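You operate a simulated robot arm through the tools that you are given. There is no shell and no other tool. Be economical: measure what you need, move in short steps, check, and stop when the job is done.

Carry out the task below with a simulated two-armed robot. There is one attempt and no reset: what you move stays moved.

JOB
Add one scoop of the stain named on the test card to the test cup and stir it in.
Fine: Lay the jar's lid at the table's end, past both jars, tip in one scoop, close the jar again and stir with the wooden paddle until no clear water stands on top. The scoop goes back, the paddle is laid on the table with the sifter; the other jar stays shut. Set down upright: orange scoop.

Only the result counts: the job must be done as asked and must still hold three seconds after the hand-in. Knocking over, shifting, dropping, spilling or breaking anything else fails it. A push-on lid holds only when it is set on centred and level and pressed home; a screw cap is set on level and turned clockwise until tight.

ROBOT AND FRAMES
Two 6-joint arms with fingered hands on one trunk, hanging from a carriage that runs on a gantry, over the field with the corners [-0.409, -1.284], [0.871, -1.284], [0.87, 1.016], [-0.41, 1.016] (x, y) and turns from -324 to 364 degrees about z. Base frame: it is fixed where the carriage stands at the start and does not move with it; the origin is on the floor, on the carriage's upright axis, x ahead of it, y to its left, z up; the surface under the hand at the start is at about z = 0.86. Units: m, degrees, N and s.
The left shoulder is at the start at [0.04, 0.152, 1.552], the right one opposite. With the tool pointing down near the work surface each hand reaches from about 0.1 to 0.66 m from the robot's upright axis, wherever it stands, measured 20 degrees to its own side. Places, roughly: mixing table [0.3, -0.2, 0.9]. Payload 4 kg a hand.
The tool frame of a hand sits at the grasp point between the pads (the TCP): z along the fingers, y along the line on which they close. The tips reach 0.03 m beyond it. Largest opening 0.104 m; the body of the gripper starts 0.035 m behind the TCP. The gripper is a hand of 5 fingers: y runs from the thumb to the fingers, the wrist lies at [-0.015, -0.104, -0.178] in the tool frame, and closing takes about 1.5 s.
Orientation is that of the tool frame in the base frame, as a unit quaternion [x, y, z, w]. With the fingers straight down and the wrist toward the robot, the tool's x, y and z point along [0, 1, 0], [1, 0, 0] and [0, 0, -1] of the base frame.

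CONTROLS
- The arms move only by the tool move_arm. It takes "left_plan", "right_plan" or both (then of equal length, played together; a hand with none holds still); each is a list of rows, each a list of 6 numbers: the shift along the base's x, y, z in m, then the turn, a rotation vector about the base's x, y, z in degrees. In form: [[tx, ty, tz, wx, wy, wz], ...]. A call has 1 to 12 rows; each row shifts and turns the commanded pose from where the row before left it. "left_hand" and "right_hand" are, for a hand that has rows, the opening, from 0 (shut) to 1 (fully open), set as the call begins (left out, the last holds). Rows are played at 5 a second. More than 0.05 m and 8.6 degrees between two rows, or a gripper value outside its range, and nothing of the call is played. A pose out of reach is approached as far as the arm can. The call stops where the force on the tool passes 90 N (or 10 N more than at its start, if that is more) or the arm is blocked; 0.2 s more then pass. Each finger travels about 0.045 m/s and halts on what it meets, pressing with about 25 N; the grip force reading is that of the motor and also rises with nothing between the fingers. The clock runs only during rows and for 0.2 s after the last one: add rows that do not move to give the fingers time. The reply holds the time, the measured pose of the TCP, the force on the tool along the base axes, the opening and the grip force, in the units named above and with some noise, with the torque about the TCP (base axes, N m) and any sound that the robot's microphone picked up.
- Cameras (640 x 400 px; columns grow to the right, rows downward): "scene" is now at [0.2123, -0.0194, 1.8177]; the picture's right is [-0.35, -0.94, 0.00], its down [-0.87, 0.33, -0.36] and it looks along [0.34, -0.13, -0.93] (base axes); focal length 214 px, centre (320, 200). "left" rides on the left gripper at [-0.06, -0.083, -0.12] in its tool frame; the picture's right is [-0.79, -0.29, 0.54], its down [0.56, -0.71, 0.44] and it looks along [0.26, 0.65, 0.72] (tool axes); focal length 234 px, centre (320, 200). "right" rides on the right gripper at [0.06, -0.083, -0.12] in its tool frame; the picture's right is [-0.79, 0.29, -0.54], its down [-0.56, -0.71, 0.44] and it looks along [-0.26, 0.65, 0.72] (tool axes); focal length 234 px, centre (320, 200).
- capture(camera): a new picture of that camera. The clock stands still meanwhile.
- raise_lower(by): slides the trunk up (or, below 0, down) by that many m; the arms and the scene camera ride with it, the base frame stays. It gives what a move gives, with no picture.
- drive_base(legs): drives the robot by 1 to 6 legs, each [ahead, left, turn to the left] in m, m and degrees, along the robot's own axes; the way and the turn of a leg run together, so that a leg with both is an arc; at most 1.5 m and 180 degrees a leg. The arms and the cameras ride along, it lands a little off, and it stops where it bumps. It keeps to its track: a leg is cut to what the track allows. It gives what a move gives.
- finger_targets(index, middle, ring, little, thumb_bend, thumb_turn, hand): sets how far each is bent, from 0 (flat) to 1 (curled in); at 0.3 the hand is open as for a grip, at 0.7 the pads meet at the TCP. One left out holds its place. A second passes; each finger stops where it meets its share of the squeeze, and holds until it gets a number again. A gripper value or a shape takes the hand back. It gives what a move gives, with no picture; readings hold the bend of each and the force on index, middle, ring, little, thumb and palm. thumb_turn goes from beside the hand (0) to across from the fingers (1), as for a grip.
- hand_shape(shape, hand): the hand has 5 fingers and takes this shape, open, in about a second: jaw (thumb against the fingers, like two jaws); tri (thumb and two fingers); tip (a fingertip pinch); poke (one finger out to press); point (the index stretched); flat (the hand flat); cup (the hand cupped); fist (a fist). The gripper value then closes the fingers along that shape, each until it touches; the sizes above hold for jaw. It gives what a move gives, with no picture.
- pan_tilt(pan, tilt): turns the head with the scene camera to pan (to the left, within 86 degrees either way) and tilt (down, from -29 to 69), counted from straight ahead of the robot. It gives what a move gives.
- measure_at(camera, pixels): for up to 12 pixels [column, row] of the newest picture of that camera ("zoom" is the newest enlarged one), the place [x, y, z] in the base frame of the surface seen there, good to about 0.002 m. The clock stands still meanwhile.
- enlarge(camera, box): a new picture of the part [left, top, right, bottom] of that camera's present view, enlarged. The clock stands still meanwhile.
- hand_in(): hands the job in; it is judged then, once.

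Keep the steps short. Do not move on a guess: measure, check each grasp and each placing, and mend mistakes. In all there are 80 turns and 58 pictures (those below and enlarged ones count). Leave the grippers open and the arms clear of the work at the hand-in unless told otherwise, and finish with a single line.

The tools are called after ">>>" as name(argument=value, ...) on one line, values as JSON. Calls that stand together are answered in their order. move_arm: Moves the arms, as the interface text tells. Its arguments: {"type":"object","properties":{"left_plan":{"type":"array"},"left_hand":{"type":"number"},"right_plan":{"type":"array"},"right_hand":{"type":"number"}},"required":[]} The other tools are called the same way: raise_lower (by) slides the trunk up or down; hand_shape (shape, hand) gives the hand a shape; finger_targets (index, middle, ring, little, thumb_bend, thumb_turn, hand) moves the fingers one by one; drive_base (legs) drives the base; pan_tilt (pan, tilt) turns the head that bears the scene camera; capture (camera) takes a picture; measure_at (camera, pixels) gives the place of the surface under pixels of a picture; enlarge (camera, box) takes an enlarged picture of a part of a camera's view; hand_in () hands the job in.

At the start:

```text
clock: 0.0
left_position: [0.5933, 0.1912, 0.9996]
left_tcp_rot: [0.707, 0.707, 0.0, 0.0]
left_contact_force: [0.5, -0.3, 0.3]
left_wrist_torque: [0.03, 0.01, 0.03]
left_opening: 0.1038
left_grip_force: 0.1
left_shape: jaw
left_bend: [0.3, 0.3, 0.3, 0.3, 0.3, 0.97]
left_finger forces: [0.0, 0.1, 0.0, 0.0, 0.0, 0.0]
right_position: [0.4413, -0.2578, 1.2851]
right_tcp_rot: [0.707, 0.707, 0.0, -0.001]
right_contact_force: [-0.9, -0.5, -0.2]
right_wrist_torque: [0.01, 0.0, 0.02]
right_opening: 0.1035
right_grip_force: 0.0
right_shape: jaw
right_bend: [0.3, 0.3, 0.3, 0.3, 0.3, 0.97]
right_finger forces: [0.0, 0.1, 0.0, 0.0, 0.1, 0.0]
trunk travel left (down, up): [-0.725, 0.075]
robot x, y, heading: [0.0003, 0.0017, -0.2]
head pan, tilt: [-20.7, 68.8]
```

scene: 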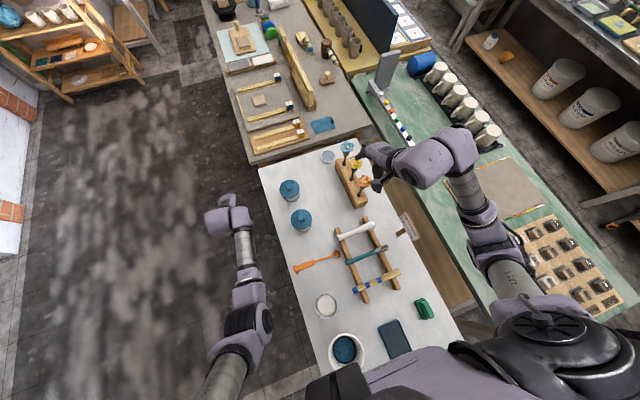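
right: 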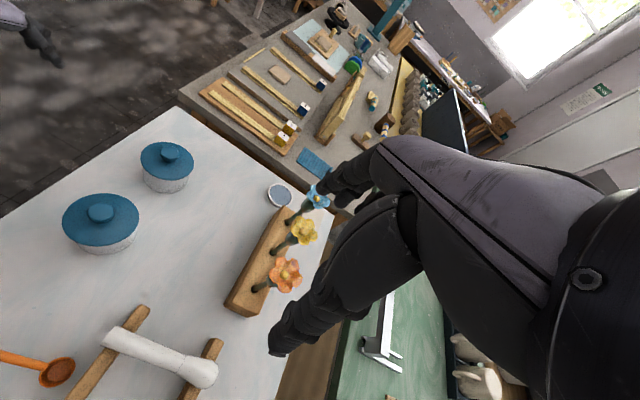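
left: 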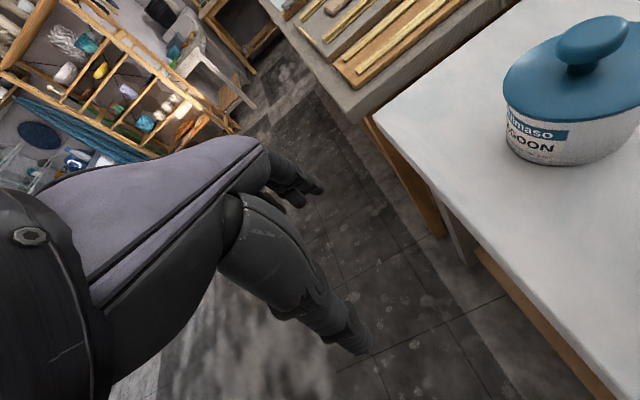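

I see the white table with two blue-lidded jars, a flower rack, a tool rack, an orange scoop, a cup, a bowl. I enlarge the table to identify the items and the test card.

>>> enlarge(camera="scene", box=[260, 130, 460, 255])

>>> enlarge(camera="scene", box=[260, 245, 460, 370])

>>> measure_at(camera="scene", pixels=[[290, 184], [301, 215], [326, 305], [345, 349], [302, 269], [334, 256], [355, 230], [368, 252], [378, 280], [328, 157], [408, 226], [396, 338]])

```text
3.20 times, centred on (360, 192) of scene
```

zoom: 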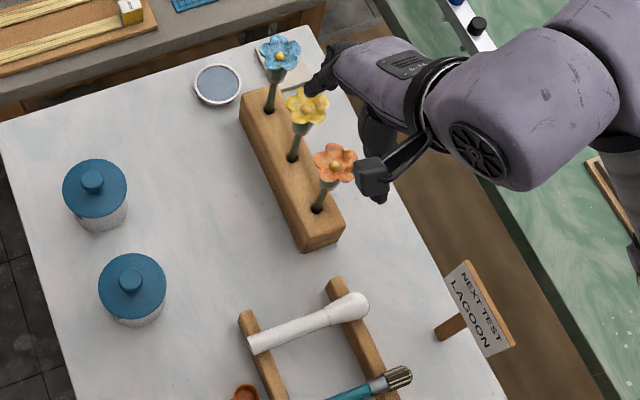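

```text
3.20 times, centred on (360, 308) of scene
```

zoom: 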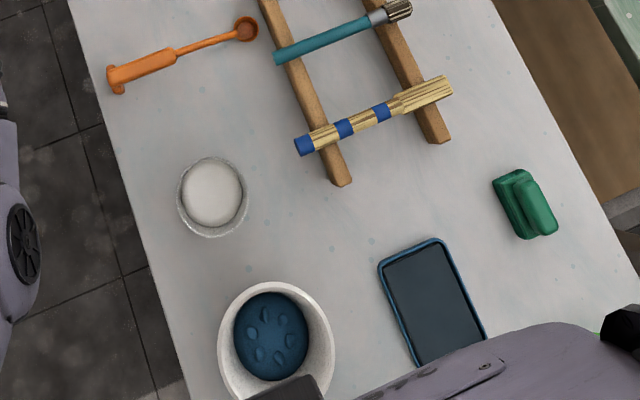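

```text
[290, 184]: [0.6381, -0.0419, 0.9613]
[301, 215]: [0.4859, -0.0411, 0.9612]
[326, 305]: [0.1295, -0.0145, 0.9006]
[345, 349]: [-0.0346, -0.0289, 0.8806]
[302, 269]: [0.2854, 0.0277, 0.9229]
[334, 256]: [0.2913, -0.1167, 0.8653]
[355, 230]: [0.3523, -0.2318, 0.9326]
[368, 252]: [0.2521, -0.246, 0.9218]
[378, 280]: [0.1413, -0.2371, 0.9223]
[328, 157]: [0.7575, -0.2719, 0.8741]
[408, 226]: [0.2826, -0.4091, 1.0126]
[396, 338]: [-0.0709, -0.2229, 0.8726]
```

The card says LAGOON. I check which jar that is, and zoom in on the rack, the scoop, and the cup.

>>> measure_at(camera="left", pixels=[[590, 45], [540, 148]])

>>> enlarge(camera="scene", box=[285, 210, 415, 291])

>>> enlarge(camera="scene", box=[280, 250, 376, 310])

>>> enlarge(camera="right", box=[220, 160, 348, 240])

```text
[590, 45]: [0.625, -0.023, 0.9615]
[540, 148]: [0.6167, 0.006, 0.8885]
```

```text
4.92 times, centred on (350, 250) of scene
```

zoom: 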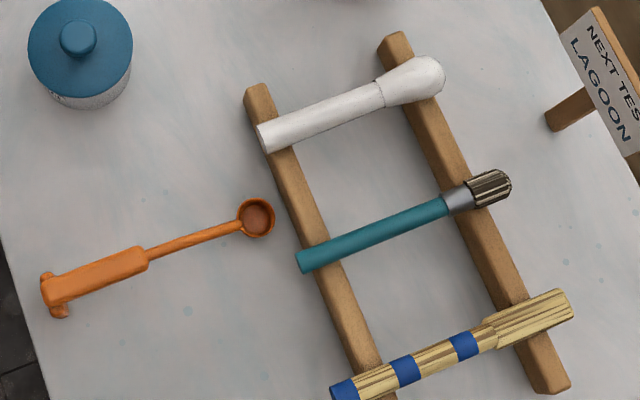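

```text
6.67 times, centred on (328, 280) of scene
```

zoom: 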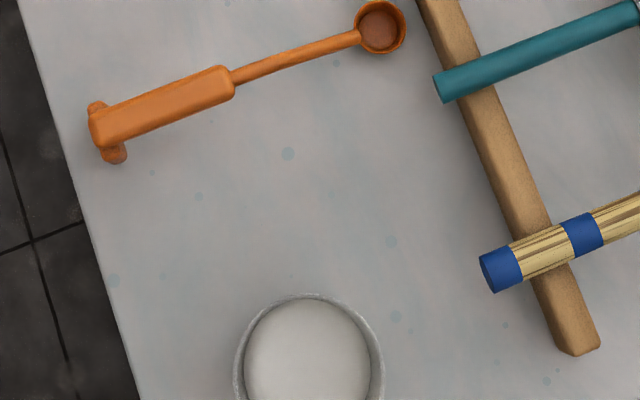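

```text
5.00 times, centred on (284, 200) of right
```

zoom: 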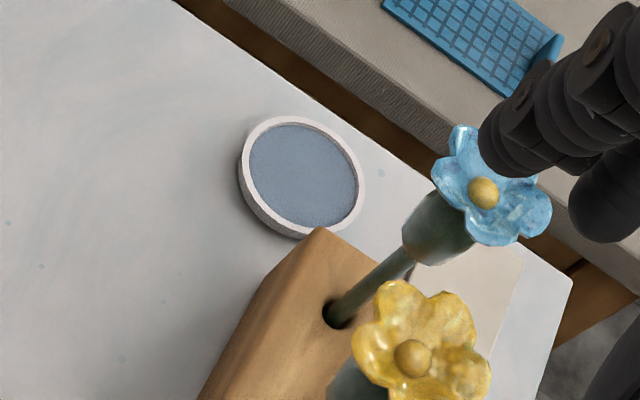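

LAGOON is the far jar (x≈0.62–0.64). The sifter is the round mesh dish at the far end. Next I measure the scoop, jars and table edges on zooms.

>>> enlarge(camera="scene", box=[284, 240, 348, 280])

>>> measure_at(camera="zoom", pixels=[[100, 330], [130, 310], [200, 270], [290, 235], [350, 225], [440, 180], [485, 165], [505, 150], [520, 130], [500, 115], [135, 355], [95, 270]])

>>> measure_at(camera="scene", pixels=[[262, 168], [357, 138], [320, 150], [290, 370], [270, 195], [300, 150], [281, 190], [299, 186], [292, 218], [311, 214], [300, 228], [288, 200]])

```text
10.00 times, centred on (316, 260) of scene
```

zoom: 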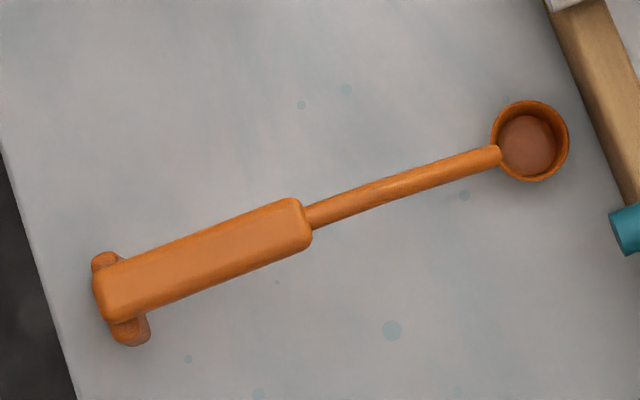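

```text
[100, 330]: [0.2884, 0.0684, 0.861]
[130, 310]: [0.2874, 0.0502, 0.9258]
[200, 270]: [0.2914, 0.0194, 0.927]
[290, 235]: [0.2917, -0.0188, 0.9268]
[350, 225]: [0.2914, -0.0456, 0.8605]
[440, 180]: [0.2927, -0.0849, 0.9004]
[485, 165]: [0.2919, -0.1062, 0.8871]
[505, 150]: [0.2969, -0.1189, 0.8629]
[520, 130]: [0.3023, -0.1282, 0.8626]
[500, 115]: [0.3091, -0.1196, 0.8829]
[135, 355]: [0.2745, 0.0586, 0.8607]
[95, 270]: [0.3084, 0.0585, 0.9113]
```

```text
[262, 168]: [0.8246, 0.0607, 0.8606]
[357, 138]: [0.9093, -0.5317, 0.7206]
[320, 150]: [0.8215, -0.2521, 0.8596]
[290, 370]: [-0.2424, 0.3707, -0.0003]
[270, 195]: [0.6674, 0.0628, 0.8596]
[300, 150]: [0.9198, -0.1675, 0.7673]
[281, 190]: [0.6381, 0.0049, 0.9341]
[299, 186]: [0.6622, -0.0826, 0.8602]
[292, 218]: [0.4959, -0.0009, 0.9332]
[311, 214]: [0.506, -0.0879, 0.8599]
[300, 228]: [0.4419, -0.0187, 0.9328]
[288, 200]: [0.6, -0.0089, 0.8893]
```

The scoop's handle runs along y at x≈0.291, top z 0.927, with the bowl open upward at y≈-0.12. Now I measure the cup, the paddle and the jar from zooms.

>>> enlarge(camera="scene", box=[302, 284, 350, 314])

>>> measure_at(camera="zoom", pixels=[[190, 290], [460, 290], [320, 150], [320, 400], [320, 290], [240, 200], [400, 340]])

>>> enlarge(camera="scene", box=[344, 256, 408, 296])

>>> measure_at(camera="zoom", pixels=[[130, 325], [200, 300], [270, 280], [340, 255], [410, 230], [470, 200], [540, 170], [350, 235], [360, 280], [490, 170], [510, 215], [200, 380]])

>>> enlarge(camera="right", box=[40, 120, 232, 240])

>>> measure_at(camera="zoom", pixels=[[340, 130], [510, 130], [430, 90], [420, 180], [435, 100], [80, 320], [325, 320], [200, 260], [180, 385], [205, 310], [440, 200], [440, 235]])

```text
13.33 times, centred on (326, 299) of scene
```

zoom: 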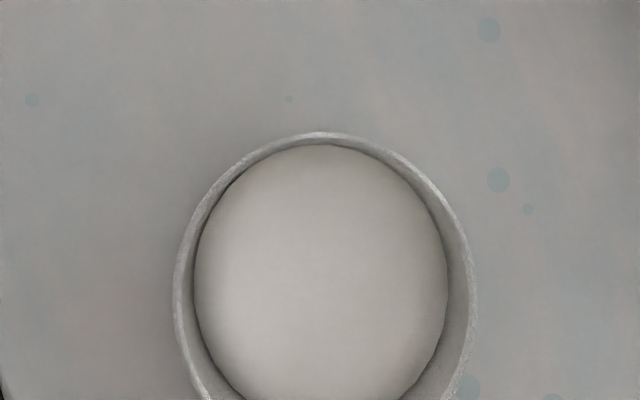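

```text
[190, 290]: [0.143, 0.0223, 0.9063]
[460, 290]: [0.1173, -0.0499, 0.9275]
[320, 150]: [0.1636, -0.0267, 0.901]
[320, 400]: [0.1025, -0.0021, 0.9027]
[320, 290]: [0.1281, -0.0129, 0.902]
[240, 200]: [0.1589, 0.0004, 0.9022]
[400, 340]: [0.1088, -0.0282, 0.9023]
```

```text
10.00 times, centred on (376, 276) of scene
```

zoom: 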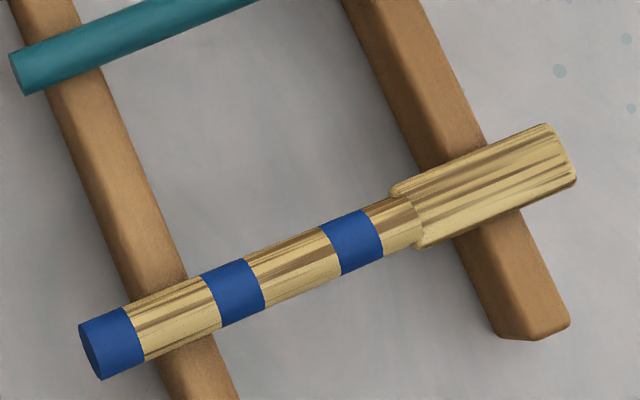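

```text
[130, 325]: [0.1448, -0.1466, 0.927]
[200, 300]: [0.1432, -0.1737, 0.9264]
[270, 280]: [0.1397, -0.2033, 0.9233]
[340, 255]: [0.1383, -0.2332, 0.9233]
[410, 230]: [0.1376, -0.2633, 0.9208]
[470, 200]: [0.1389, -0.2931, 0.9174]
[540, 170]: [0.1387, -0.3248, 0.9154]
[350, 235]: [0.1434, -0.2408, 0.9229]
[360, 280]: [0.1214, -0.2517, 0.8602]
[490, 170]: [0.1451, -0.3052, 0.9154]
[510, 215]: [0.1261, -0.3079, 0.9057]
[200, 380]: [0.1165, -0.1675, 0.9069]
```

```text
3.33 times, centred on (136, 180) of right
```

zoom: 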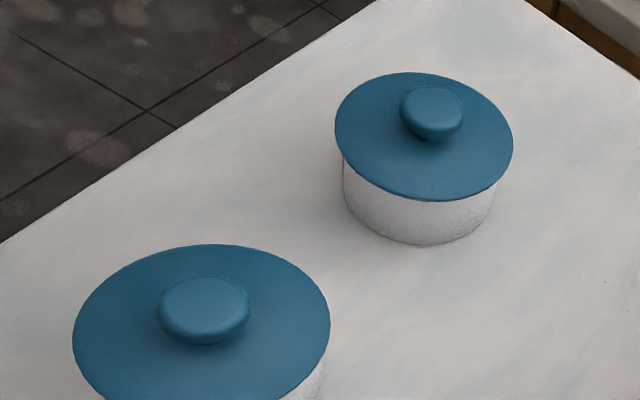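

```text
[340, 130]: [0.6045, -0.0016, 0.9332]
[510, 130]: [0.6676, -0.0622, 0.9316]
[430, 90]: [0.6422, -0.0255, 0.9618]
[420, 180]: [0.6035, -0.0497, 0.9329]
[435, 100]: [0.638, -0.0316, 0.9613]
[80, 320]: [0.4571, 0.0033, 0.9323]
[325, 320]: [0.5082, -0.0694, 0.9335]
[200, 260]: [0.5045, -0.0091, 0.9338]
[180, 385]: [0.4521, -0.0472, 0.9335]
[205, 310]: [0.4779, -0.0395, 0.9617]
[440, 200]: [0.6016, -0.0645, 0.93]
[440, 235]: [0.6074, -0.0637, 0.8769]
```

Centres: LAGOON jar (0.637,-0.033), other jar (0.4825,-0.033), cup (0.13,-0.014). The paddle lies along y at x≈0.14. I lift the left hand clear, then drive ahead-left so the right hand can reach the jar and the far end.

>>> move_arm(left_plan=[[0, 0.0, 0.05, 0, 0, 0], [-0.02, 0.0, 0.05, 0, 0, 0], [-0.04, 0, 0.05, 0, 0, 0], [-0.04, 0, 0.05, 0, 0, 0], [-0.04, 0, 0.02, 0, 0, 0]])

>>> drive_base(legs=[[0.2, 0.12, 0]])

>>> capture(camera="scene")

>>> capture(camera="right")

```text
refused: row 2 steps farther than a row can; nothing moved
```

```text
clock: 1.7
left_position: [0.7941, 0.3084, 0.9996]
left_tcp_rot: [0.707, 0.707, 0.0, 0.0]
left_contact_force: [0.3, 0.5, 0.4]
left_wrist_torque: [-0.02, 0.03, 0.01]
left_opening: 0.1038
left_grip_force: 0.0
left_shape: jaw
left_bend: [0.3, 0.3, 0.3, 0.3, 0.3, 0.97]
left_finger forces: [0.0, 0.1, 0.0, 0.0, 0.1, 0.1]
right_position: [0.6415, -0.1401, 1.2868]
right_tcp_rot: [0.707, 0.707, 0.0, 0.0]
right_contact_force: [0.1, -1.1, -0.1]
right_wrist_torque: [0.0, 0.02, 0.0]
right_opening: 0.1038
right_grip_force: 0.0
right_shape: jaw
right_bend: [0.3, 0.3, 0.3, 0.3, 0.3, 0.97]
right_finger forces: [0.0, 0.0, 0.0, 0.0, 0.1, 0.1]
trunk travel left (down, up): [-0.725, 0.075]
robot x, y, heading: [0.202, 0.1169, -0.1]
head pan, tilt: [-20.7, 68.8]
```

```text
45 pictures are left
```

scene: 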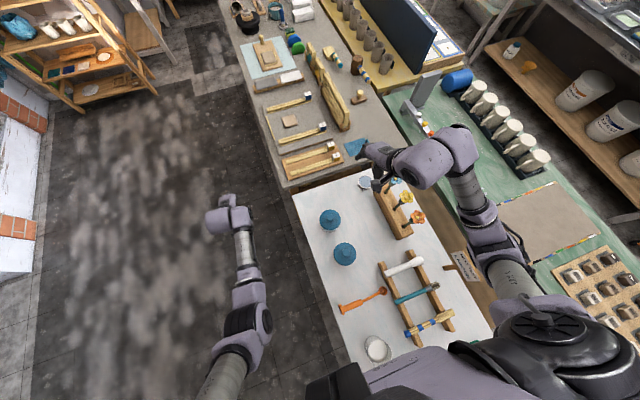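

```text
44 pictures are left
```

right: 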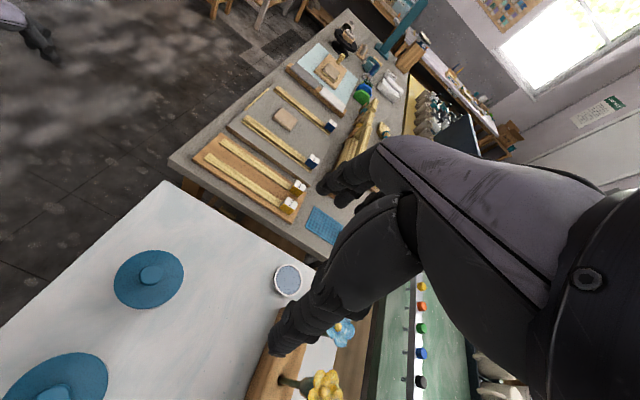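

The drive went fine (robot at 0.202, 0.117); the left hand stays at z 1.0, clear of the table. I now measure the lid and knob in the scene view.

>>> enlarge(camera="scene", box=[306, 199, 370, 239])

>>> measure_at(camera="scene", pixels=[[330, 210], [363, 182], [348, 178], [320, 180], [345, 240]])

```text
10.00 times, centred on (338, 219) of scene
```

zoom: 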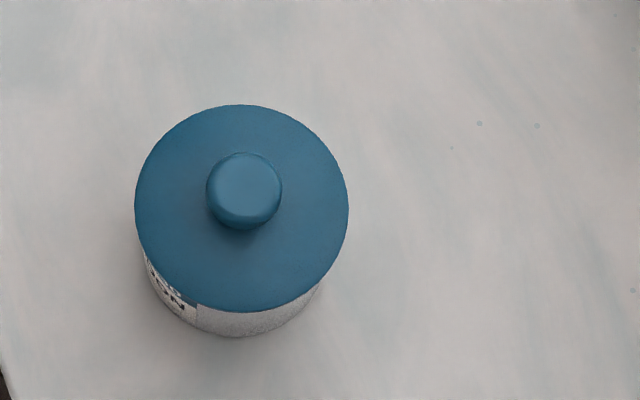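

```text
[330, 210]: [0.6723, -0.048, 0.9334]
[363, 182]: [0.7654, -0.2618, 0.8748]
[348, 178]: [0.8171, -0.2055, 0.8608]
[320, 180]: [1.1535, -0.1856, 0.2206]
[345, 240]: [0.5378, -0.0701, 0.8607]
```

>>> measure_at(camera="zoom", pixels=[[245, 185], [140, 205], [345, 205], [240, 108], [240, 308], [210, 190], [278, 190], [240, 325], [170, 140], [310, 270]])

```text
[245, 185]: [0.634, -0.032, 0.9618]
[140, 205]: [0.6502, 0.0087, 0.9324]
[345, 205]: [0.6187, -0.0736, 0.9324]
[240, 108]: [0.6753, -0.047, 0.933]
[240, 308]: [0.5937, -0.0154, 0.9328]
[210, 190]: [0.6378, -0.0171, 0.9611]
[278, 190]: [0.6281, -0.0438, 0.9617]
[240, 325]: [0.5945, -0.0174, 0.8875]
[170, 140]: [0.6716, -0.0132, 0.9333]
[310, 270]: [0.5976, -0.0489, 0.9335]
```

Lid centre (0.6345,-0.032), lid top z 0.933, knob top 0.962. I bring the right hand above the knob.

>>> move_arm(right_plan=[[-0.0012, 0.018, -0.0395, 0, 0, 0], [-0.0012, 0.018, -0.0395, 0, 0, 0], [-0.0012, 0.018, -0.0395, 0, 0, 0], [-0.0012, 0.018, -0.0395, 0, 0, 0], [-0.0012, 0.018, -0.0395, 0, 0, 0], [-0.0012, 0.018, -0.0395, 0, 0, 0], [0, 0, 0, 0, 0, 0]])

>>> enlarge(camera="scene", box=[290, 160, 418, 240])

```text
clock: 3.3
left_position: [0.7938, 0.3082, 0.9991]
left_tcp_rot: [0.707, 0.707, 0.0, 0.0]
left_contact_force: [0.5, 0.6, -0.5]
left_wrist_torque: [0.01, -0.01, 0.02]
left_opening: 0.1037
left_grip_force: 0.0
left_shape: jaw
left_bend: [0.3, 0.3, 0.3, 0.3, 0.3, 0.97]
left_finger forces: [0.0, 0.0, 0.1, 0.0, 0.0, 0.0]
right_position: [0.6198, -0.1158, 1.0704]
right_tcp_rot: [0.705, 0.71, 0.002, -0.004]
right_contact_force: [-0.3, -0.5, -0.1]
right_wrist_torque: [0.02, -0.03, 0.0]
right_opening: 0.1035
right_grip_force: 0.0
right_shape: jaw
right_bend: [0.3, 0.3, 0.3, 0.3, 0.3, 0.97]
right_finger forces: [0.0, 0.1, 0.0, 0.0, 0.0, 0.0]
right hand out of reach, approached as far as the arm can: row 3, 4, 5, 6
trunk travel left (down, up): [-0.725, 0.075]
robot x, y, heading: [0.2034, 0.1163, -0.2]
head pan, tilt: [-20.7, 68.8]
```

```text
5.00 times, centred on (354, 200) of scene
```

zoom: 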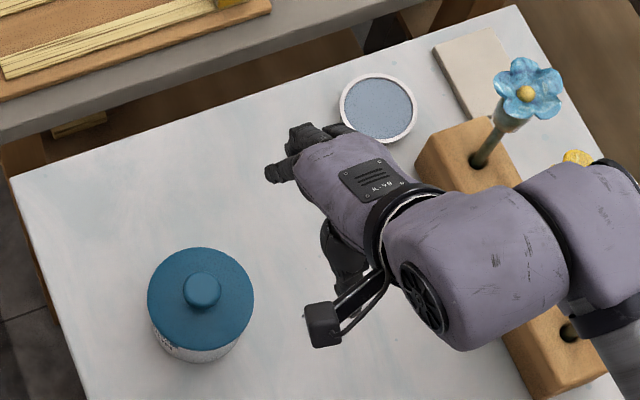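

The right arm fell short in y (-0.116 instead of -0.032). The base can carry the hand there, so I drive left 0.084 and ahead 0.015.

>>> drive_base(legs=[[0.015, 0.084, 0]])

>>> move_arm(right_plan=[[0, 0, 0, 0, 0, 0]])

```text
clock: 4.4
left_position: [0.8069, 0.3949, 0.9995]
left_tcp_rot: [0.707, 0.708, -0.001, 0.0]
left_contact_force: [0.1, 0.1, -0.5]
left_wrist_torque: [-0.04, -0.01, -0.04]
left_opening: 0.1035
left_grip_force: 0.1
left_shape: jaw
left_bend: [0.3, 0.3, 0.3, 0.3, 0.3, 0.97]
left_finger forces: [0.0, 0.1, 0.0, 0.0, 0.1, 0.0]
right_position: [0.636, -0.0304, 1.0718]
right_tcp_rot: [0.704, 0.71, 0.003, -0.004]
right_contact_force: [0.6, 0.2, 0.1]
right_wrist_torque: [0.01, -0.04, -0.01]
right_opening: 0.1034
right_grip_force: 0.0
right_shape: jaw
right_bend: [0.3, 0.3, 0.3, 0.3, 0.3, 0.97]
right_finger forces: [0.0, 0.0, 0.1, 0.0, 0.0, 0.0]
trunk travel left (down, up): [-0.725, 0.075]
robot x, y, heading: [0.2167, 0.204, -0.2]
head pan, tilt: [-20.7, 68.8]
```

```text
clock: 4.8
left_position: [0.8063, 0.3946, 1.0003]
left_tcp_rot: [0.707, 0.708, 0.0, 0.0]
left_contact_force: [-0.8, 1.0, 0.0]
left_wrist_torque: [-0.03, 0.0, -0.02]
left_opening: 0.1036
left_grip_force: 0.1
left_shape: jaw
left_bend: [0.3, 0.3, 0.3, 0.3, 0.3, 0.97]
left_finger forces: [0.0, 0.0, 0.1, 0.1, 0.0, 0.0]
right_position: [0.6342, -0.0311, 1.07]
right_tcp_rot: [0.704, 0.71, 0.003, -0.004]
right_contact_force: [0.3, 0.0, 0.6]
right_wrist_torque: [-0.01, -0.02, -0.01]
right_opening: 0.1039
right_grip_force: 0.1
right_shape: jaw
right_bend: [0.3, 0.3, 0.3, 0.3, 0.3, 0.97]
right_finger forces: [0.1, 0.0, 0.0, 0.0, 0.0, 0.0]
trunk travel left (down, up): [-0.725, 0.075]
robot x, y, heading: [0.2145, 0.205, -0.1]
head pan, tilt: [-20.7, 68.8]
```

The hand is now over the knob. I lower to z 1.0, and look.

>>> move_arm(right_plan=[[0, -0.0005, -0.035, 0, 0, 0], [0, 0, -0.035, 0, 0, 0], [0, 0, 0, 0, 0, 0]])

>>> capture(camera="right")

>>> enlarge(camera="scene", box=[290, 160, 418, 240])

```text
clock: 5.6
left_position: [0.8064, 0.3938, 0.9989]
left_tcp_rot: [0.707, 0.707, 0.0, 0.0]
left_contact_force: [0.1, 1.0, 0.1]
left_wrist_torque: [0.01, 0.03, 0.04]
left_opening: 0.1034
left_grip_force: 0.0
left_shape: jaw
left_bend: [0.3, 0.3, 0.3, 0.3, 0.3, 0.97]
left_finger forces: [0.0, 0.1, 0.1, 0.0, 0.1, 0.1]
right_position: [0.6138, -0.0405, 1.0297]
right_tcp_rot: [0.708, 0.706, 0.006, -0.006]
right_contact_force: [-0.2, 0.3, 0.6]
right_wrist_torque: [0.0, 0.03, 0.02]
right_opening: 0.1036
right_grip_force: 0.1
right_shape: jaw
right_bend: [0.3, 0.3, 0.3, 0.3, 0.3, 0.97]
right_finger forces: [0.0, 0.1, 0.0, 0.1, 0.0, 0.1]
right hand out of reach, approached as far as the arm can: row 1, 2
trunk travel left (down, up): [-0.725, 0.075]
robot x, y, heading: [0.2121, 0.2021, 0.2]
head pan, tilt: [-20.7, 68.8]
```

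```text
41 pictures are left
```

right: 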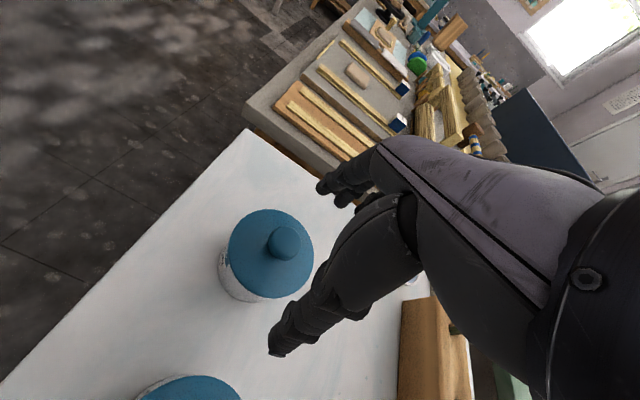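

```text
5.00 times, centred on (354, 200) of scene
```

zoom: 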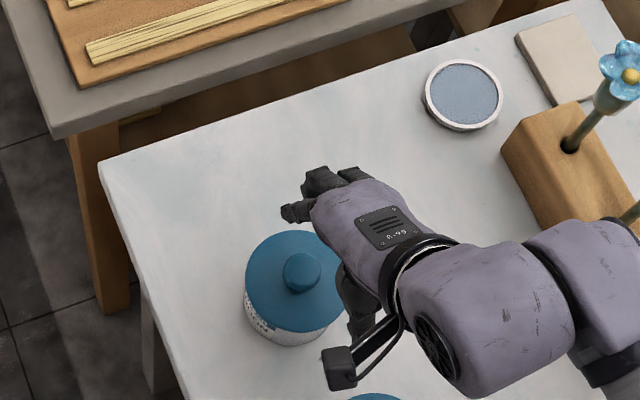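

The right arm is in an elbow-out posture that runs out of reach as it goes lower; the left arm stands in a better one. I test whether stretching the right hand forward (mirror of the left's pose) frees it.

>>> move_arm(right_plan=[[0, 0, 0.05, 0, 0, 0], [0, 0, 0.03, 0, 0, 0], [0.04, 0.01, 0, 0, 0, 0], [0.04, 0.01, 0, 0, 0, 0], [0.04, 0.01, 0, 0, 0, 0], [0.04, 0.01, 0, 0, 0, 0], [0.03, 0.01, 0, 0, 0, 0], [0, 0, -0.04, 0, 0, 0], [0, 0, -0.03, 0, 0, 0], [0, 0, 0, 0, 0, 0]])

>>> capture(camera="scene")

```text
clock: 7.8
left_position: [0.8051, 0.394, 0.9997]
left_tcp_rot: [0.707, 0.707, 0.0, 0.0]
left_contact_force: [1.0, -0.3, -0.1]
left_wrist_torque: [0.01, 0.02, -0.01]
left_opening: 0.1036
left_grip_force: 0.1
left_shape: jaw
left_bend: [0.3, 0.3, 0.3, 0.3, 0.3, 0.97]
left_finger forces: [0.1, 0.0, 0.0, 0.0, 0.0, 0.0]
right_position: [0.6893, -0.05, 1.1131]
right_tcp_rot: [0.709, 0.706, 0.005, -0.004]
right_contact_force: [0.4, -0.1, -0.1]
right_wrist_torque: [0.0, -0.01, -0.01]
right_opening: 0.1041
right_grip_force: 0.0
right_shape: jaw
right_bend: [0.3, 0.3, 0.3, 0.3, 0.3, 0.97]
right_finger forces: [0.0, 0.0, 0.0, 0.1, 0.1, 0.0]
right hand out of reach, approached as far as the arm can: row 4, 5, 6, 7, 8, 9
trunk travel left (down, up): [-0.725, 0.075]
robot x, y, heading: [0.211, 0.1996, -0.1]
head pan, tilt: [-20.7, 68.8]
```

```text
39 pictures are left
```

scene: 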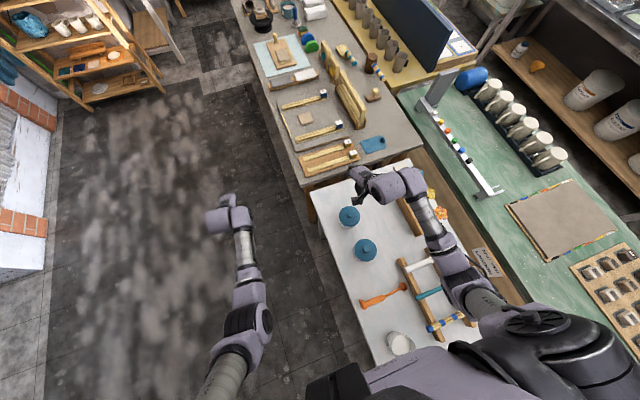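

The right arm is limited in this posture, so I will do the lid with the left arm. First both hands go up (right also back), then I drive so that the left hand comes over the LAGOON jar.

>>> move_arm(left_plan=[[0, 0, 0.03, 0, 0, 0], [0, 0, 0.03, 0, 0, 0], [0, 0, 0.03, 0, 0, 0], [0, 0, 0.03, 0, 0, 0], [0, 0, 0, 0, 0, 0], [0, 0, 0, 0, 0, 0]], right_plan=[[-0.03, -0.01, 0.035, 0, 0, 0], [-0.03, -0.01, 0.035, 0, 0, 0], [-0.03, -0.01, 0.035, 0, 0, 0], [-0.03, -0.01, 0.035, 0, 0, 0], [-0.03, -0.01, 0.035, 0, 0, 0], [-0.03, -0.01, 0.0, 0, 0, 0]])

>>> drive_base(legs=[[-0.165, -0.426, 0]])

>>> capture(camera="scene")

```text
clock: 9.2
left_position: [0.8062, 0.394, 1.1179]
left_tcp_rot: [0.707, 0.708, -0.001, -0.001]
left_contact_force: [0.1, 0.0, 0.5]
left_wrist_torque: [0.01, -0.03, -0.02]
left_opening: 0.1037
left_grip_force: 0.0
left_shape: jaw
left_bend: [0.3, 0.3, 0.3, 0.3, 0.3, 0.97]
left_finger forces: [0.0, 0.0, 0.0, 0.0, 0.0, 0.0]
right_position: [0.5412, -0.0972, 1.2827]
right_tcp_rot: [0.704, 0.711, 0.002, -0.007]
right_contact_force: [0.6, 0.0, -0.3]
right_wrist_torque: [0.02, 0.02, 0.02]
right_opening: 0.1037
right_grip_force: 0.0
right_shape: jaw
right_bend: [0.3, 0.3, 0.3, 0.3, 0.3, 0.97]
right_finger forces: [0.0, 0.1, 0.0, 0.0, 0.0, 0.0]
right hand out of reach, approached as far as the arm can: row 5, 6
trunk travel left (down, up): [-0.725, 0.075]
robot x, y, heading: [0.213, 0.2029, 0.1]
head pan, tilt: [-20.7, 68.8]
```

```text
clock: 12.0
left_position: [0.6446, -0.0264, 1.1195]
left_tcp_rot: [0.702, 0.712, 0.0, 0.0]
left_contact_force: [-0.5, 0.2, 0.4]
left_wrist_torque: [0.0, 0.01, 0.01]
left_opening: 0.1038
left_grip_force: 0.2
left_shape: jaw
left_bend: [0.3, 0.3, 0.3, 0.3, 0.3, 0.97]
left_finger forces: [0.0, 0.0, 0.1, 0.1, 0.0, 0.0]
right_position: [0.3853, -0.5232, 1.2843]
right_tcp_rot: [0.7, 0.714, 0.002, -0.004]
right_contact_force: [-0.1, 0.7, 0.2]
right_wrist_torque: [0.02, -0.02, -0.03]
right_opening: 0.1041
right_grip_force: 0.1
right_shape: jaw
right_bend: [0.3, 0.3, 0.3, 0.3, 0.3, 0.97]
right_finger forces: [0.0, 0.0, 0.0, 0.0, 0.0, 0.0]
trunk travel left (down, up): [-0.725, 0.075]
robot x, y, heading: [0.0532, -0.2253, 0.9]
head pan, tilt: [-20.7, 68.8]
```

```text
38 pictures are left
```

scene: 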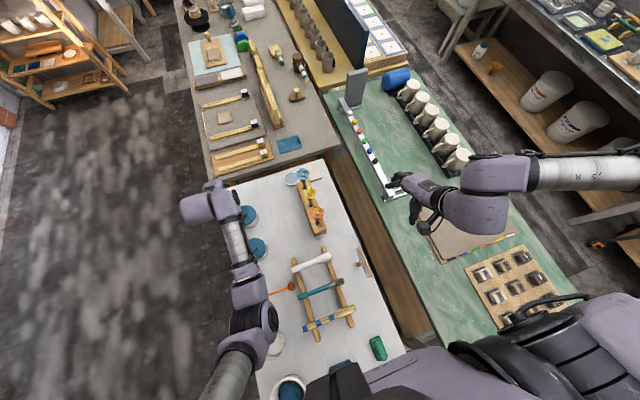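

The left hand is close above the LAGOON knob. I align to (0.6345,-0.032) and descend to z 1.0.

>>> move_arm(left_plan=[[-0.005, -0.003, -0.03, 0, 0, 0], [-0.005, -0.003, -0.03, 0, 0, 0], [0, 0, -0.03, 0, 0, 0], [0, 0, -0.03, 0, 0, 0], [0, 0, 0, 0, 0, 0]])

>>> capture(camera="left")

```text
clock: 13.2
left_position: [0.6342, -0.0316, 0.9966]
left_tcp_rot: [0.703, 0.711, 0.001, 0.0]
left_contact_force: [-0.1, 0.5, 0.4]
left_wrist_torque: [-0.01, -0.04, 0.03]
left_opening: 0.1037
left_grip_force: 0.1
left_shape: jaw
left_bend: [0.3, 0.3, 0.3, 0.3, 0.3, 0.97]
left_finger forces: [0.0, 0.0, 0.0, 0.2, 0.0, 0.0]
right_position: [0.3852, -0.5225, 1.2837]
right_tcp_rot: [0.7, 0.714, 0.003, -0.004]
right_contact_force: [0.4, 0.1, -0.1]
right_wrist_torque: [-0.02, 0.01, 0.02]
right_opening: 0.1039
right_grip_force: 0.2
right_shape: jaw
right_bend: [0.3, 0.3, 0.3, 0.3, 0.3, 0.97]
right_finger forces: [0.0, 0.0, 0.0, 0.0, 0.0, 0.1]
trunk travel left (down, up): [-0.725, 0.075]
robot x, y, heading: [0.0558, -0.2259, 0.5]
head pan, tilt: [-20.7, 68.8]
```

```text
37 pictures are left
```

left: 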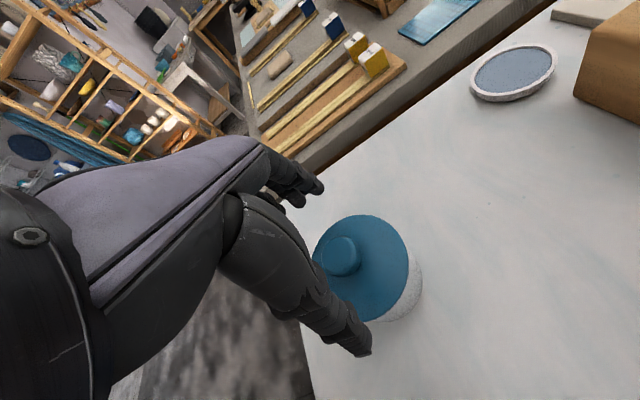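

The left arm reaches well and the knob sits between thumb (bottom) and fingers. I descend to z≈0.970 and close on the knob.

>>> move_arm(left_plan=[[0, 0, -0.013, 0, 0, 0], [0, 0, -0.0135, 0, 0, 0], [0, 0, 0, 0, 0, 0]])

>>> move_arm(left_plan=[[0, 0, 0, 0, 0, 0], [0, 0, 0, 0, 0, 0], [0, 0, 0, 0, 0, 0], [0, 0, 0, 0, 0, 0], [0, 0, 0, 0, 0, 0], [0, 0, 0, 0, 0, 0], [0, 0, 0, 0, 0, 0], [0, 0, 0, 0, 0, 0], [0, 0, 0, 0, 0, 0]], left_hand=0)

>>> capture(camera="left")

```text
clock: 14.0
left_position: [0.6352, -0.0316, 0.9713]
left_tcp_rot: [0.703, 0.712, 0.0, 0.0]
left_contact_force: [-0.5, -0.2, 0.1]
left_wrist_torque: [-0.01, 0.0, -0.04]
left_opening: 0.1036
left_grip_force: 0.0
left_shape: jaw
left_bend: [0.3, 0.3, 0.3, 0.3, 0.3, 0.97]
left_finger forces: [0.0, 0.0, 0.0, 0.0, 0.0, 0.0]
right_position: [0.3846, -0.522, 1.2841]
right_tcp_rot: [0.7, 0.714, 0.002, -0.005]
right_contact_force: [-0.7, -0.2, 0.6]
right_wrist_torque: [-0.01, -0.02, -0.03]
right_opening: 0.1037
right_grip_force: 0.1
right_shape: jaw
right_bend: [0.3, 0.3, 0.3, 0.3, 0.3, 0.97]
right_finger forces: [0.0, 0.0, 0.0, 0.1, 0.1, 0.0]
trunk travel left (down, up): [-0.725, 0.075]
robot x, y, heading: [0.0514, -0.2258, 0.8]
head pan, tilt: [-20.7, 68.8]
```

```text
clock: 16.0
left_position: [0.6346, -0.0337, 0.9711]
left_tcp_rot: [0.703, 0.712, 0.0, -0.001]
left_contact_force: [0.2, -0.1, -0.3]
left_wrist_torque: [0.03, 0.0, -0.03]
left_opening: 0.0235
left_grip_force: 24.9
left_shape: jaw
left_bend: [0.74, 0.59, 0.63, 0.71, 0.78, 1.0]
left_finger forces: [21.9, 7.7, 0.1, 0.2, 19.7, 0.0]
right_position: [0.3856, -0.523, 1.2846]
right_tcp_rot: [0.7, 0.714, 0.003, -0.004]
right_contact_force: [1.2, 0.2, -0.2]
right_wrist_torque: [-0.02, 0.01, -0.03]
right_opening: 0.1037
right_grip_force: 0.0
right_shape: jaw
right_bend: [0.3, 0.3, 0.3, 0.3, 0.3, 0.97]
right_finger forces: [0.0, 0.0, 0.0, 0.0, 0.0, 0.1]
trunk travel left (down, up): [-0.725, 0.075]
robot x, y, heading: [0.0534, -0.2246, 0.6]
head pan, tilt: [-20.7, 68.8]
```

```text
36 pictures are left
```

left: 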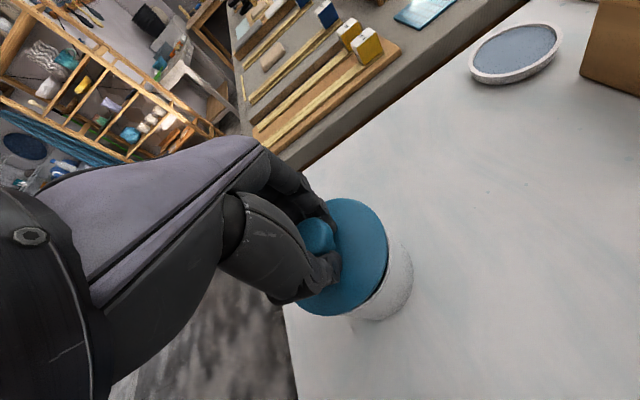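

The knob is gripped (forces ~22/20 N, opening 0.0235). I lift a few millimetres and read the force to see if the jar hangs on.

>>> move_arm(left_plan=[[0, 0, 0.002, 0, 0, 0], [0, 0, 0.002, 0, 0, 0], [0, 0, 0.002, 0, 0, 0], [0, 0, 0, 0, 0, 0]])

>>> enlarge(camera="left", box=[270, 170, 462, 350])

```text
clock: 17.0
left_position: [0.6349, -0.0323, 0.9785]
left_tcp_rot: [0.703, 0.711, 0.001, 0.0]
left_contact_force: [-0.1, -1.2, 0.2]
left_wrist_torque: [0.04, -0.05, 0.03]
left_opening: 0.0232
left_grip_force: 25.0
left_shape: jaw
left_bend: [0.74, 0.59, 0.63, 0.71, 0.78, 1.0]
left_finger forces: [21.8, 7.9, 0.1, 0.0, 19.8, 0.0]
right_position: [0.3857, -0.5227, 1.2837]
right_tcp_rot: [0.7, 0.714, 0.002, -0.004]
right_contact_force: [-0.3, -0.4, 0.7]
right_wrist_torque: [0.03, -0.02, 0.01]
right_opening: 0.1037
right_grip_force: 0.0
right_shape: jaw
right_bend: [0.3, 0.3, 0.3, 0.3, 0.3, 0.97]
right_finger forces: [0.0, 0.0, 0.0, 0.0, 0.0, 0.0]
trunk travel left (down, up): [-0.725, 0.075]
robot x, y, heading: [0.0539, -0.2231, 0.4]
head pan, tilt: [-20.7, 68.8]
```

```text
2.22 times, centred on (366, 260) of left
```

zoom: 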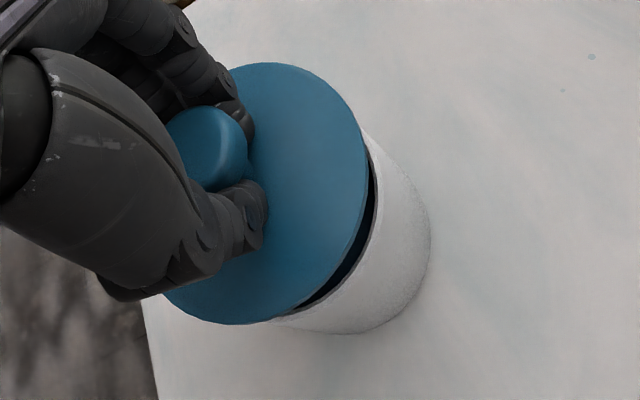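

The lid comes free cleanly; the jar stays. I lift it 6 cm, then drive 0.14 m ahead to put it over the table's end.

>>> move_arm(left_plan=[[0, 0, 0.015, 0, 0, 0], [0, 0, 0.02, 0, 0, 0], [0, 0, 0.025, 0, 0, 0], [0, 0, 0, 0, 0, 0]])

>>> drive_base(legs=[[0.14, 0, 0]])

>>> capture(camera="left")

>>> capture(camera="scene")

```text
clock: 18.0
left_position: [0.6364, -0.0335, 1.0392]
left_tcp_rot: [0.702, 0.712, 0.0, 0.0]
left_contact_force: [-0.1, -0.3, -0.6]
left_wrist_torque: [0.02, -0.02, 0.03]
left_opening: 0.0232
left_grip_force: 24.9
left_shape: jaw
left_bend: [0.74, 0.59, 0.63, 0.71, 0.78, 1.0]
left_finger forces: [22.0, 7.9, 0.0, 0.0, 20.2, 0.0]
right_position: [0.3856, -0.5227, 1.2837]
right_tcp_rot: [0.7, 0.714, 0.002, -0.004]
right_contact_force: [0.5, -0.9, 1.3]
right_wrist_torque: [0.02, 0.0, 0.01]
right_opening: 0.1038
right_grip_force: 0.0
right_shape: jaw
right_bend: [0.3, 0.3, 0.3, 0.3, 0.3, 0.97]
right_finger forces: [0.0, 0.0, 0.0, 0.1, 0.0, 0.0]
trunk travel left (down, up): [-0.725, 0.075]
robot x, y, heading: [0.0542, -0.2251, 0.7]
head pan, tilt: [-20.7, 68.8]
```

```text
clock: 19.3
left_position: [0.7765, -0.0321, 1.0387]
left_tcp_rot: [0.703, 0.712, 0.001, 0.001]
left_contact_force: [0.7, -1.0, -0.1]
left_wrist_torque: [-0.01, 0.02, -0.02]
left_opening: 0.0231
left_grip_force: 25.1
left_shape: jaw
left_bend: [0.74, 0.59, 0.63, 0.71, 0.78, 1.0]
left_finger forces: [22.0, 8.0, 0.1, 0.1, 20.2, 0.0]
right_position: [0.5284, -0.5197, 1.2836]
right_tcp_rot: [0.699, 0.715, 0.004, -0.003]
right_contact_force: [-0.4, -0.5, 0.6]
right_wrist_torque: [0.02, 0.03, -0.01]
right_opening: 0.1037
right_grip_force: 0.2
right_shape: jaw
right_bend: [0.3, 0.3, 0.3, 0.3, 0.3, 0.97]
right_finger forces: [0.0, 0.0, 0.1, 0.1, 0.0, 0.1]
trunk travel left (down, up): [-0.725, 0.075]
robot x, y, heading: [0.1953, -0.2214, 0.8]
head pan, tilt: [-20.7, 68.8]
```

```text
34 pictures are left
```

left: 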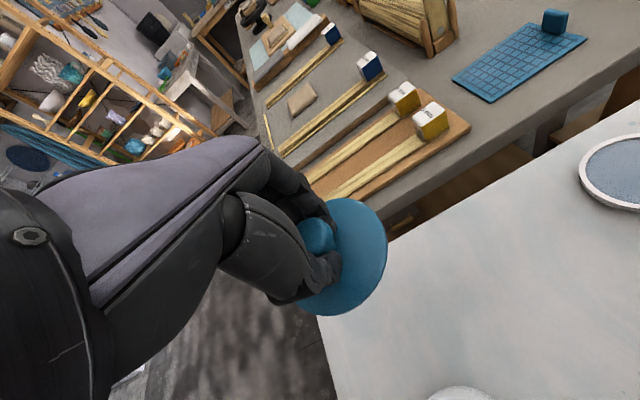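

```text
33 pictures are left
```

scene: 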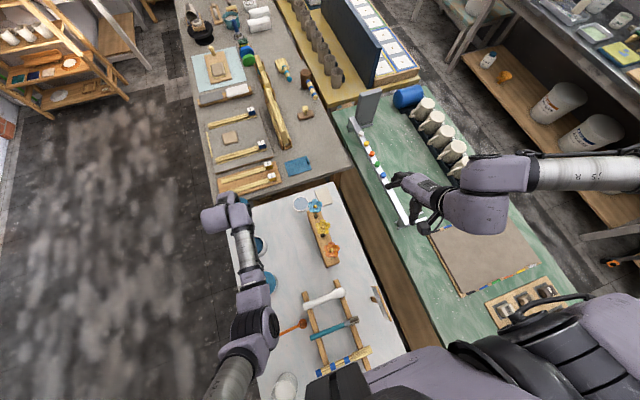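

I check where the table edges lie relative to the lid, from the left picture.

>>> measure_at(camera="left", pixels=[[396, 242], [450, 210], [410, 255], [340, 370], [330, 335], [350, 320], [610, 170], [600, 125], [370, 250]])

```text
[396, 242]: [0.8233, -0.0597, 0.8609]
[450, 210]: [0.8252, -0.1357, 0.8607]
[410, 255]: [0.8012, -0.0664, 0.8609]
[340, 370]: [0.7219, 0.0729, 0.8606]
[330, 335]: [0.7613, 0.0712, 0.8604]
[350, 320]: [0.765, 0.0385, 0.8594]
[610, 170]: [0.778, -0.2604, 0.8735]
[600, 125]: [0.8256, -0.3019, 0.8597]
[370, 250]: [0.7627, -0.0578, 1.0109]
```

The far edge is at x≈0.828. I shift back to x≈0.757 (lid spans 0.713–0.801, clear of the jar) and lower to just above the table.

>>> move_arm(left_plan=[[-0.01, 0, -0.03, 0, 0, 0], [-0.0095, 0, -0.03, 0, 0, 0], [0, 0, -0.03, 0, 0, 0], [0, 0, -0.015, 0, 0, 0], [0, 0, 0, 0, 0, 0]])

>>> enlarge(camera="left", box=[250, 170, 442, 350])

```text
clock: 20.5
left_position: [0.7572, -0.031, 0.9343]
left_tcp_rot: [0.702, 0.712, 0.0, 0.0]
left_contact_force: [-0.3, -0.4, -0.3]
left_wrist_torque: [0.0, 0.02, -0.01]
left_opening: 0.0231
left_grip_force: 24.9
left_shape: jaw
left_bend: [0.74, 0.59, 0.63, 0.71, 0.78, 1.0]
left_finger forces: [21.8, 8.2, 0.0, 0.0, 20.9, 0.1]
right_position: [0.5271, -0.5201, 1.2839]
right_tcp_rot: [0.7, 0.714, 0.002, -0.004]
right_contact_force: [0.1, 0.4, -0.2]
right_wrist_torque: [0.01, 0.0, -0.04]
right_opening: 0.104
right_grip_force: 0.1
right_shape: jaw
right_bend: [0.3, 0.3, 0.3, 0.3, 0.3, 0.97]
right_finger forces: [0.1, 0.0, 0.0, 0.1, 0.1, 0.1]
trunk travel left (down, up): [-0.725, 0.075]
robot x, y, heading: [0.1963, -0.2251, 0.8]
head pan, tilt: [-20.7, 68.8]
```

```text
2.22 times, centred on (346, 260) of left
```

zoom: 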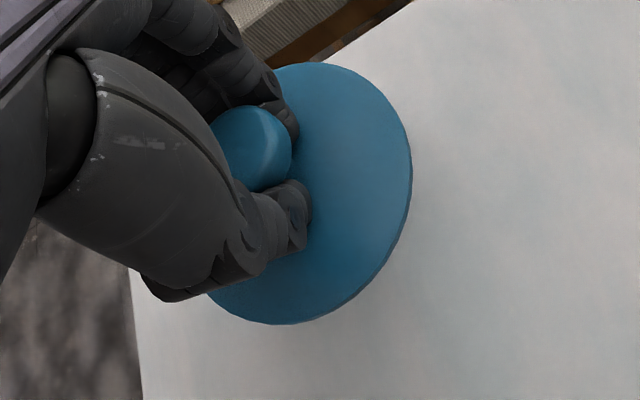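

Now small downward steps until contact shows.

>>> move_arm(left_plan=[[0, 0, -0.004, 0, 0, 0], [0, 0, -0.004, 0, 0, 0], [0, 0, -0.004, 0, 0, 0], [0, 0, 0, 0, 0, 0]])

```text
clock: 21.5
left_position: [0.7561, -0.0325, 0.9225]
left_tcp_rot: [0.702, 0.712, 0.0, 0.0]
left_contact_force: [-0.6, 0.5, -0.5]
left_wrist_torque: [-0.01, -0.03, 0.03]
left_opening: 0.0234
left_grip_force: 25.0
left_shape: jaw
left_bend: [0.74, 0.59, 0.63, 0.71, 0.78, 1.0]
left_finger forces: [22.0, 8.2, 0.0, 0.1, 21.0, 0.1]
right_position: [0.5271, -0.5197, 1.2832]
right_tcp_rot: [0.7, 0.715, 0.002, -0.005]
right_contact_force: [0.1, -0.2, -0.5]
right_wrist_torque: [-0.01, 0.04, -0.02]
right_opening: 0.1037
right_grip_force: 0.0
right_shape: jaw
right_bend: [0.3, 0.3, 0.3, 0.3, 0.3, 0.97]
right_finger forces: [0.0, 0.0, 0.0, 0.0, 0.0, 0.1]
trunk travel left (down, up): [-0.725, 0.075]
robot x, y, heading: [0.1963, -0.2244, 0.9]
head pan, tilt: [-20.7, 68.8]
```

>>> move_arm(left_plan=[[0, 0, -0.003, 0, 0, 0], [0, 0, -0.003, 0, 0, 0], [0, 0, -0.002, 0, 0, 0], [0, 0, 0, 0, 0, 0]])

```text
clock: 22.5
left_position: [0.7578, -0.0304, 0.9147]
left_tcp_rot: [0.702, 0.712, -0.001, 0.0]
left_contact_force: [-0.3, 0.1, -0.8]
left_wrist_torque: [-0.01, 0.01, -0.02]
left_opening: 0.0232
left_grip_force: 24.8
left_shape: jaw
left_bend: [0.74, 0.59, 0.63, 0.71, 0.78, 1.0]
left_finger forces: [21.9, 8.1, 0.1, 0.1, 21.1, 0.0]
right_position: [0.5282, -0.5197, 1.2827]
right_tcp_rot: [0.7, 0.715, 0.002, -0.005]
right_contact_force: [0.3, 0.7, 0.2]
right_wrist_torque: [-0.04, -0.04, 0.04]
right_opening: 0.1039
right_grip_force: 0.1
right_shape: jaw
right_bend: [0.3, 0.3, 0.3, 0.3, 0.3, 0.97]
right_finger forces: [0.0, 0.1, 0.0, 0.0, 0.0, 0.0]
trunk travel left (down, up): [-0.725, 0.075]
robot x, y, heading: [0.1916, -0.2222, 0.8]
head pan, tilt: [-20.7, 68.8]
```

>>> move_arm(left_plan=[[0, 0, -0.002, 0, 0, 0], [0, 0, -0.002, 0, 0, 0], [0, 0, 0, 0, 0, 0]])

>>> enlarge(camera="left", box=[250, 170, 442, 350])

>>> measure_at(camera="zoom", pixels=[[380, 150], [330, 290], [430, 200], [350, 200], [320, 345]])

```text
clock: 23.3
left_position: [0.7577, -0.0308, 0.9101]
left_tcp_rot: [0.702, 0.712, 0.0, 0.0]
left_contact_force: [0.0, -0.1, -1.0]
left_wrist_torque: [0.0, -0.03, 0.01]
left_opening: 0.0232
left_grip_force: 25.0
left_shape: jaw
left_bend: [0.74, 0.59, 0.63, 0.71, 0.78, 1.0]
left_finger forces: [21.8, 8.3, 0.0, 0.0, 21.1, 0.0]
right_position: [0.5279, -0.5188, 1.284]
right_tcp_rot: [0.7, 0.714, 0.002, -0.004]
right_contact_force: [0.5, -0.3, 0.3]
right_wrist_torque: [0.01, 0.0, -0.02]
right_opening: 0.1038
right_grip_force: 0.1
right_shape: jaw
right_bend: [0.3, 0.3, 0.3, 0.3, 0.3, 0.97]
right_finger forces: [0.0, 0.0, 0.1, 0.0, 0.1, 0.1]
trunk travel left (down, up): [-0.725, 0.075]
robot x, y, heading: [0.1987, -0.2207, 0.9]
head pan, tilt: [-20.7, 68.8]
```

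```text
2.22 times, centred on (346, 260) of left
```

zoom: 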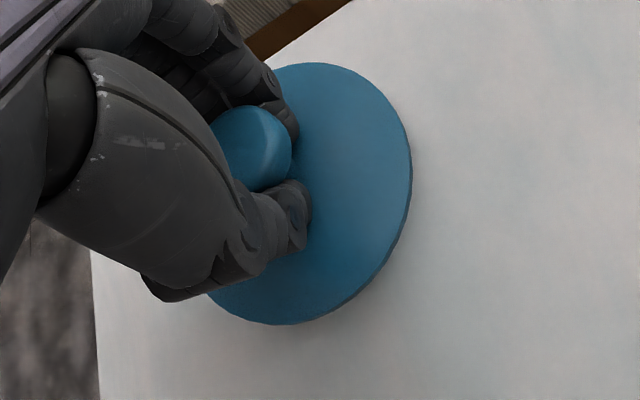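

```text
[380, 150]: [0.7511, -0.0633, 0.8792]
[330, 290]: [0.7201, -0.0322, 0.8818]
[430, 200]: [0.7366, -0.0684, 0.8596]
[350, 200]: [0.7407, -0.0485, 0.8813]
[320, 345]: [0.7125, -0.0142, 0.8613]
```

>>> move_arm(left_plan=[[0, 0, -0.002, 0, 0, 0], [0, 0, -0.002, 0, 0, 0], [0, 0, 0, 0, 0, 0]])

```text
clock: 24.1
left_position: [0.7578, -0.0316, 0.9062]
left_tcp_rot: [0.702, 0.712, 0.0, 0.0]
left_contact_force: [0.3, 0.7, 0.1]
left_wrist_torque: [-0.02, 0.0, -0.01]
left_opening: 0.0231
left_grip_force: 25.2
left_shape: jaw
left_bend: [0.74, 0.59, 0.63, 0.71, 0.78, 1.0]
left_finger forces: [22.3, 8.2, 0.0, 0.0, 21.2, 0.1]
right_position: [0.5276, -0.5207, 1.2832]
right_tcp_rot: [0.699, 0.715, 0.002, -0.004]
right_contact_force: [1.0, -0.1, -0.2]
right_wrist_torque: [0.0, -0.04, 0.0]
right_opening: 0.1036
right_grip_force: 0.1
right_shape: jaw
right_bend: [0.3, 0.3, 0.3, 0.3, 0.3, 0.97]
right_finger forces: [0.0, 0.0, 0.0, 0.0, 0.0, 0.0]
trunk travel left (down, up): [-0.725, 0.075]
robot x, y, heading: [0.1958, -0.2224, 0.8]
head pan, tilt: [-20.7, 68.8]
```

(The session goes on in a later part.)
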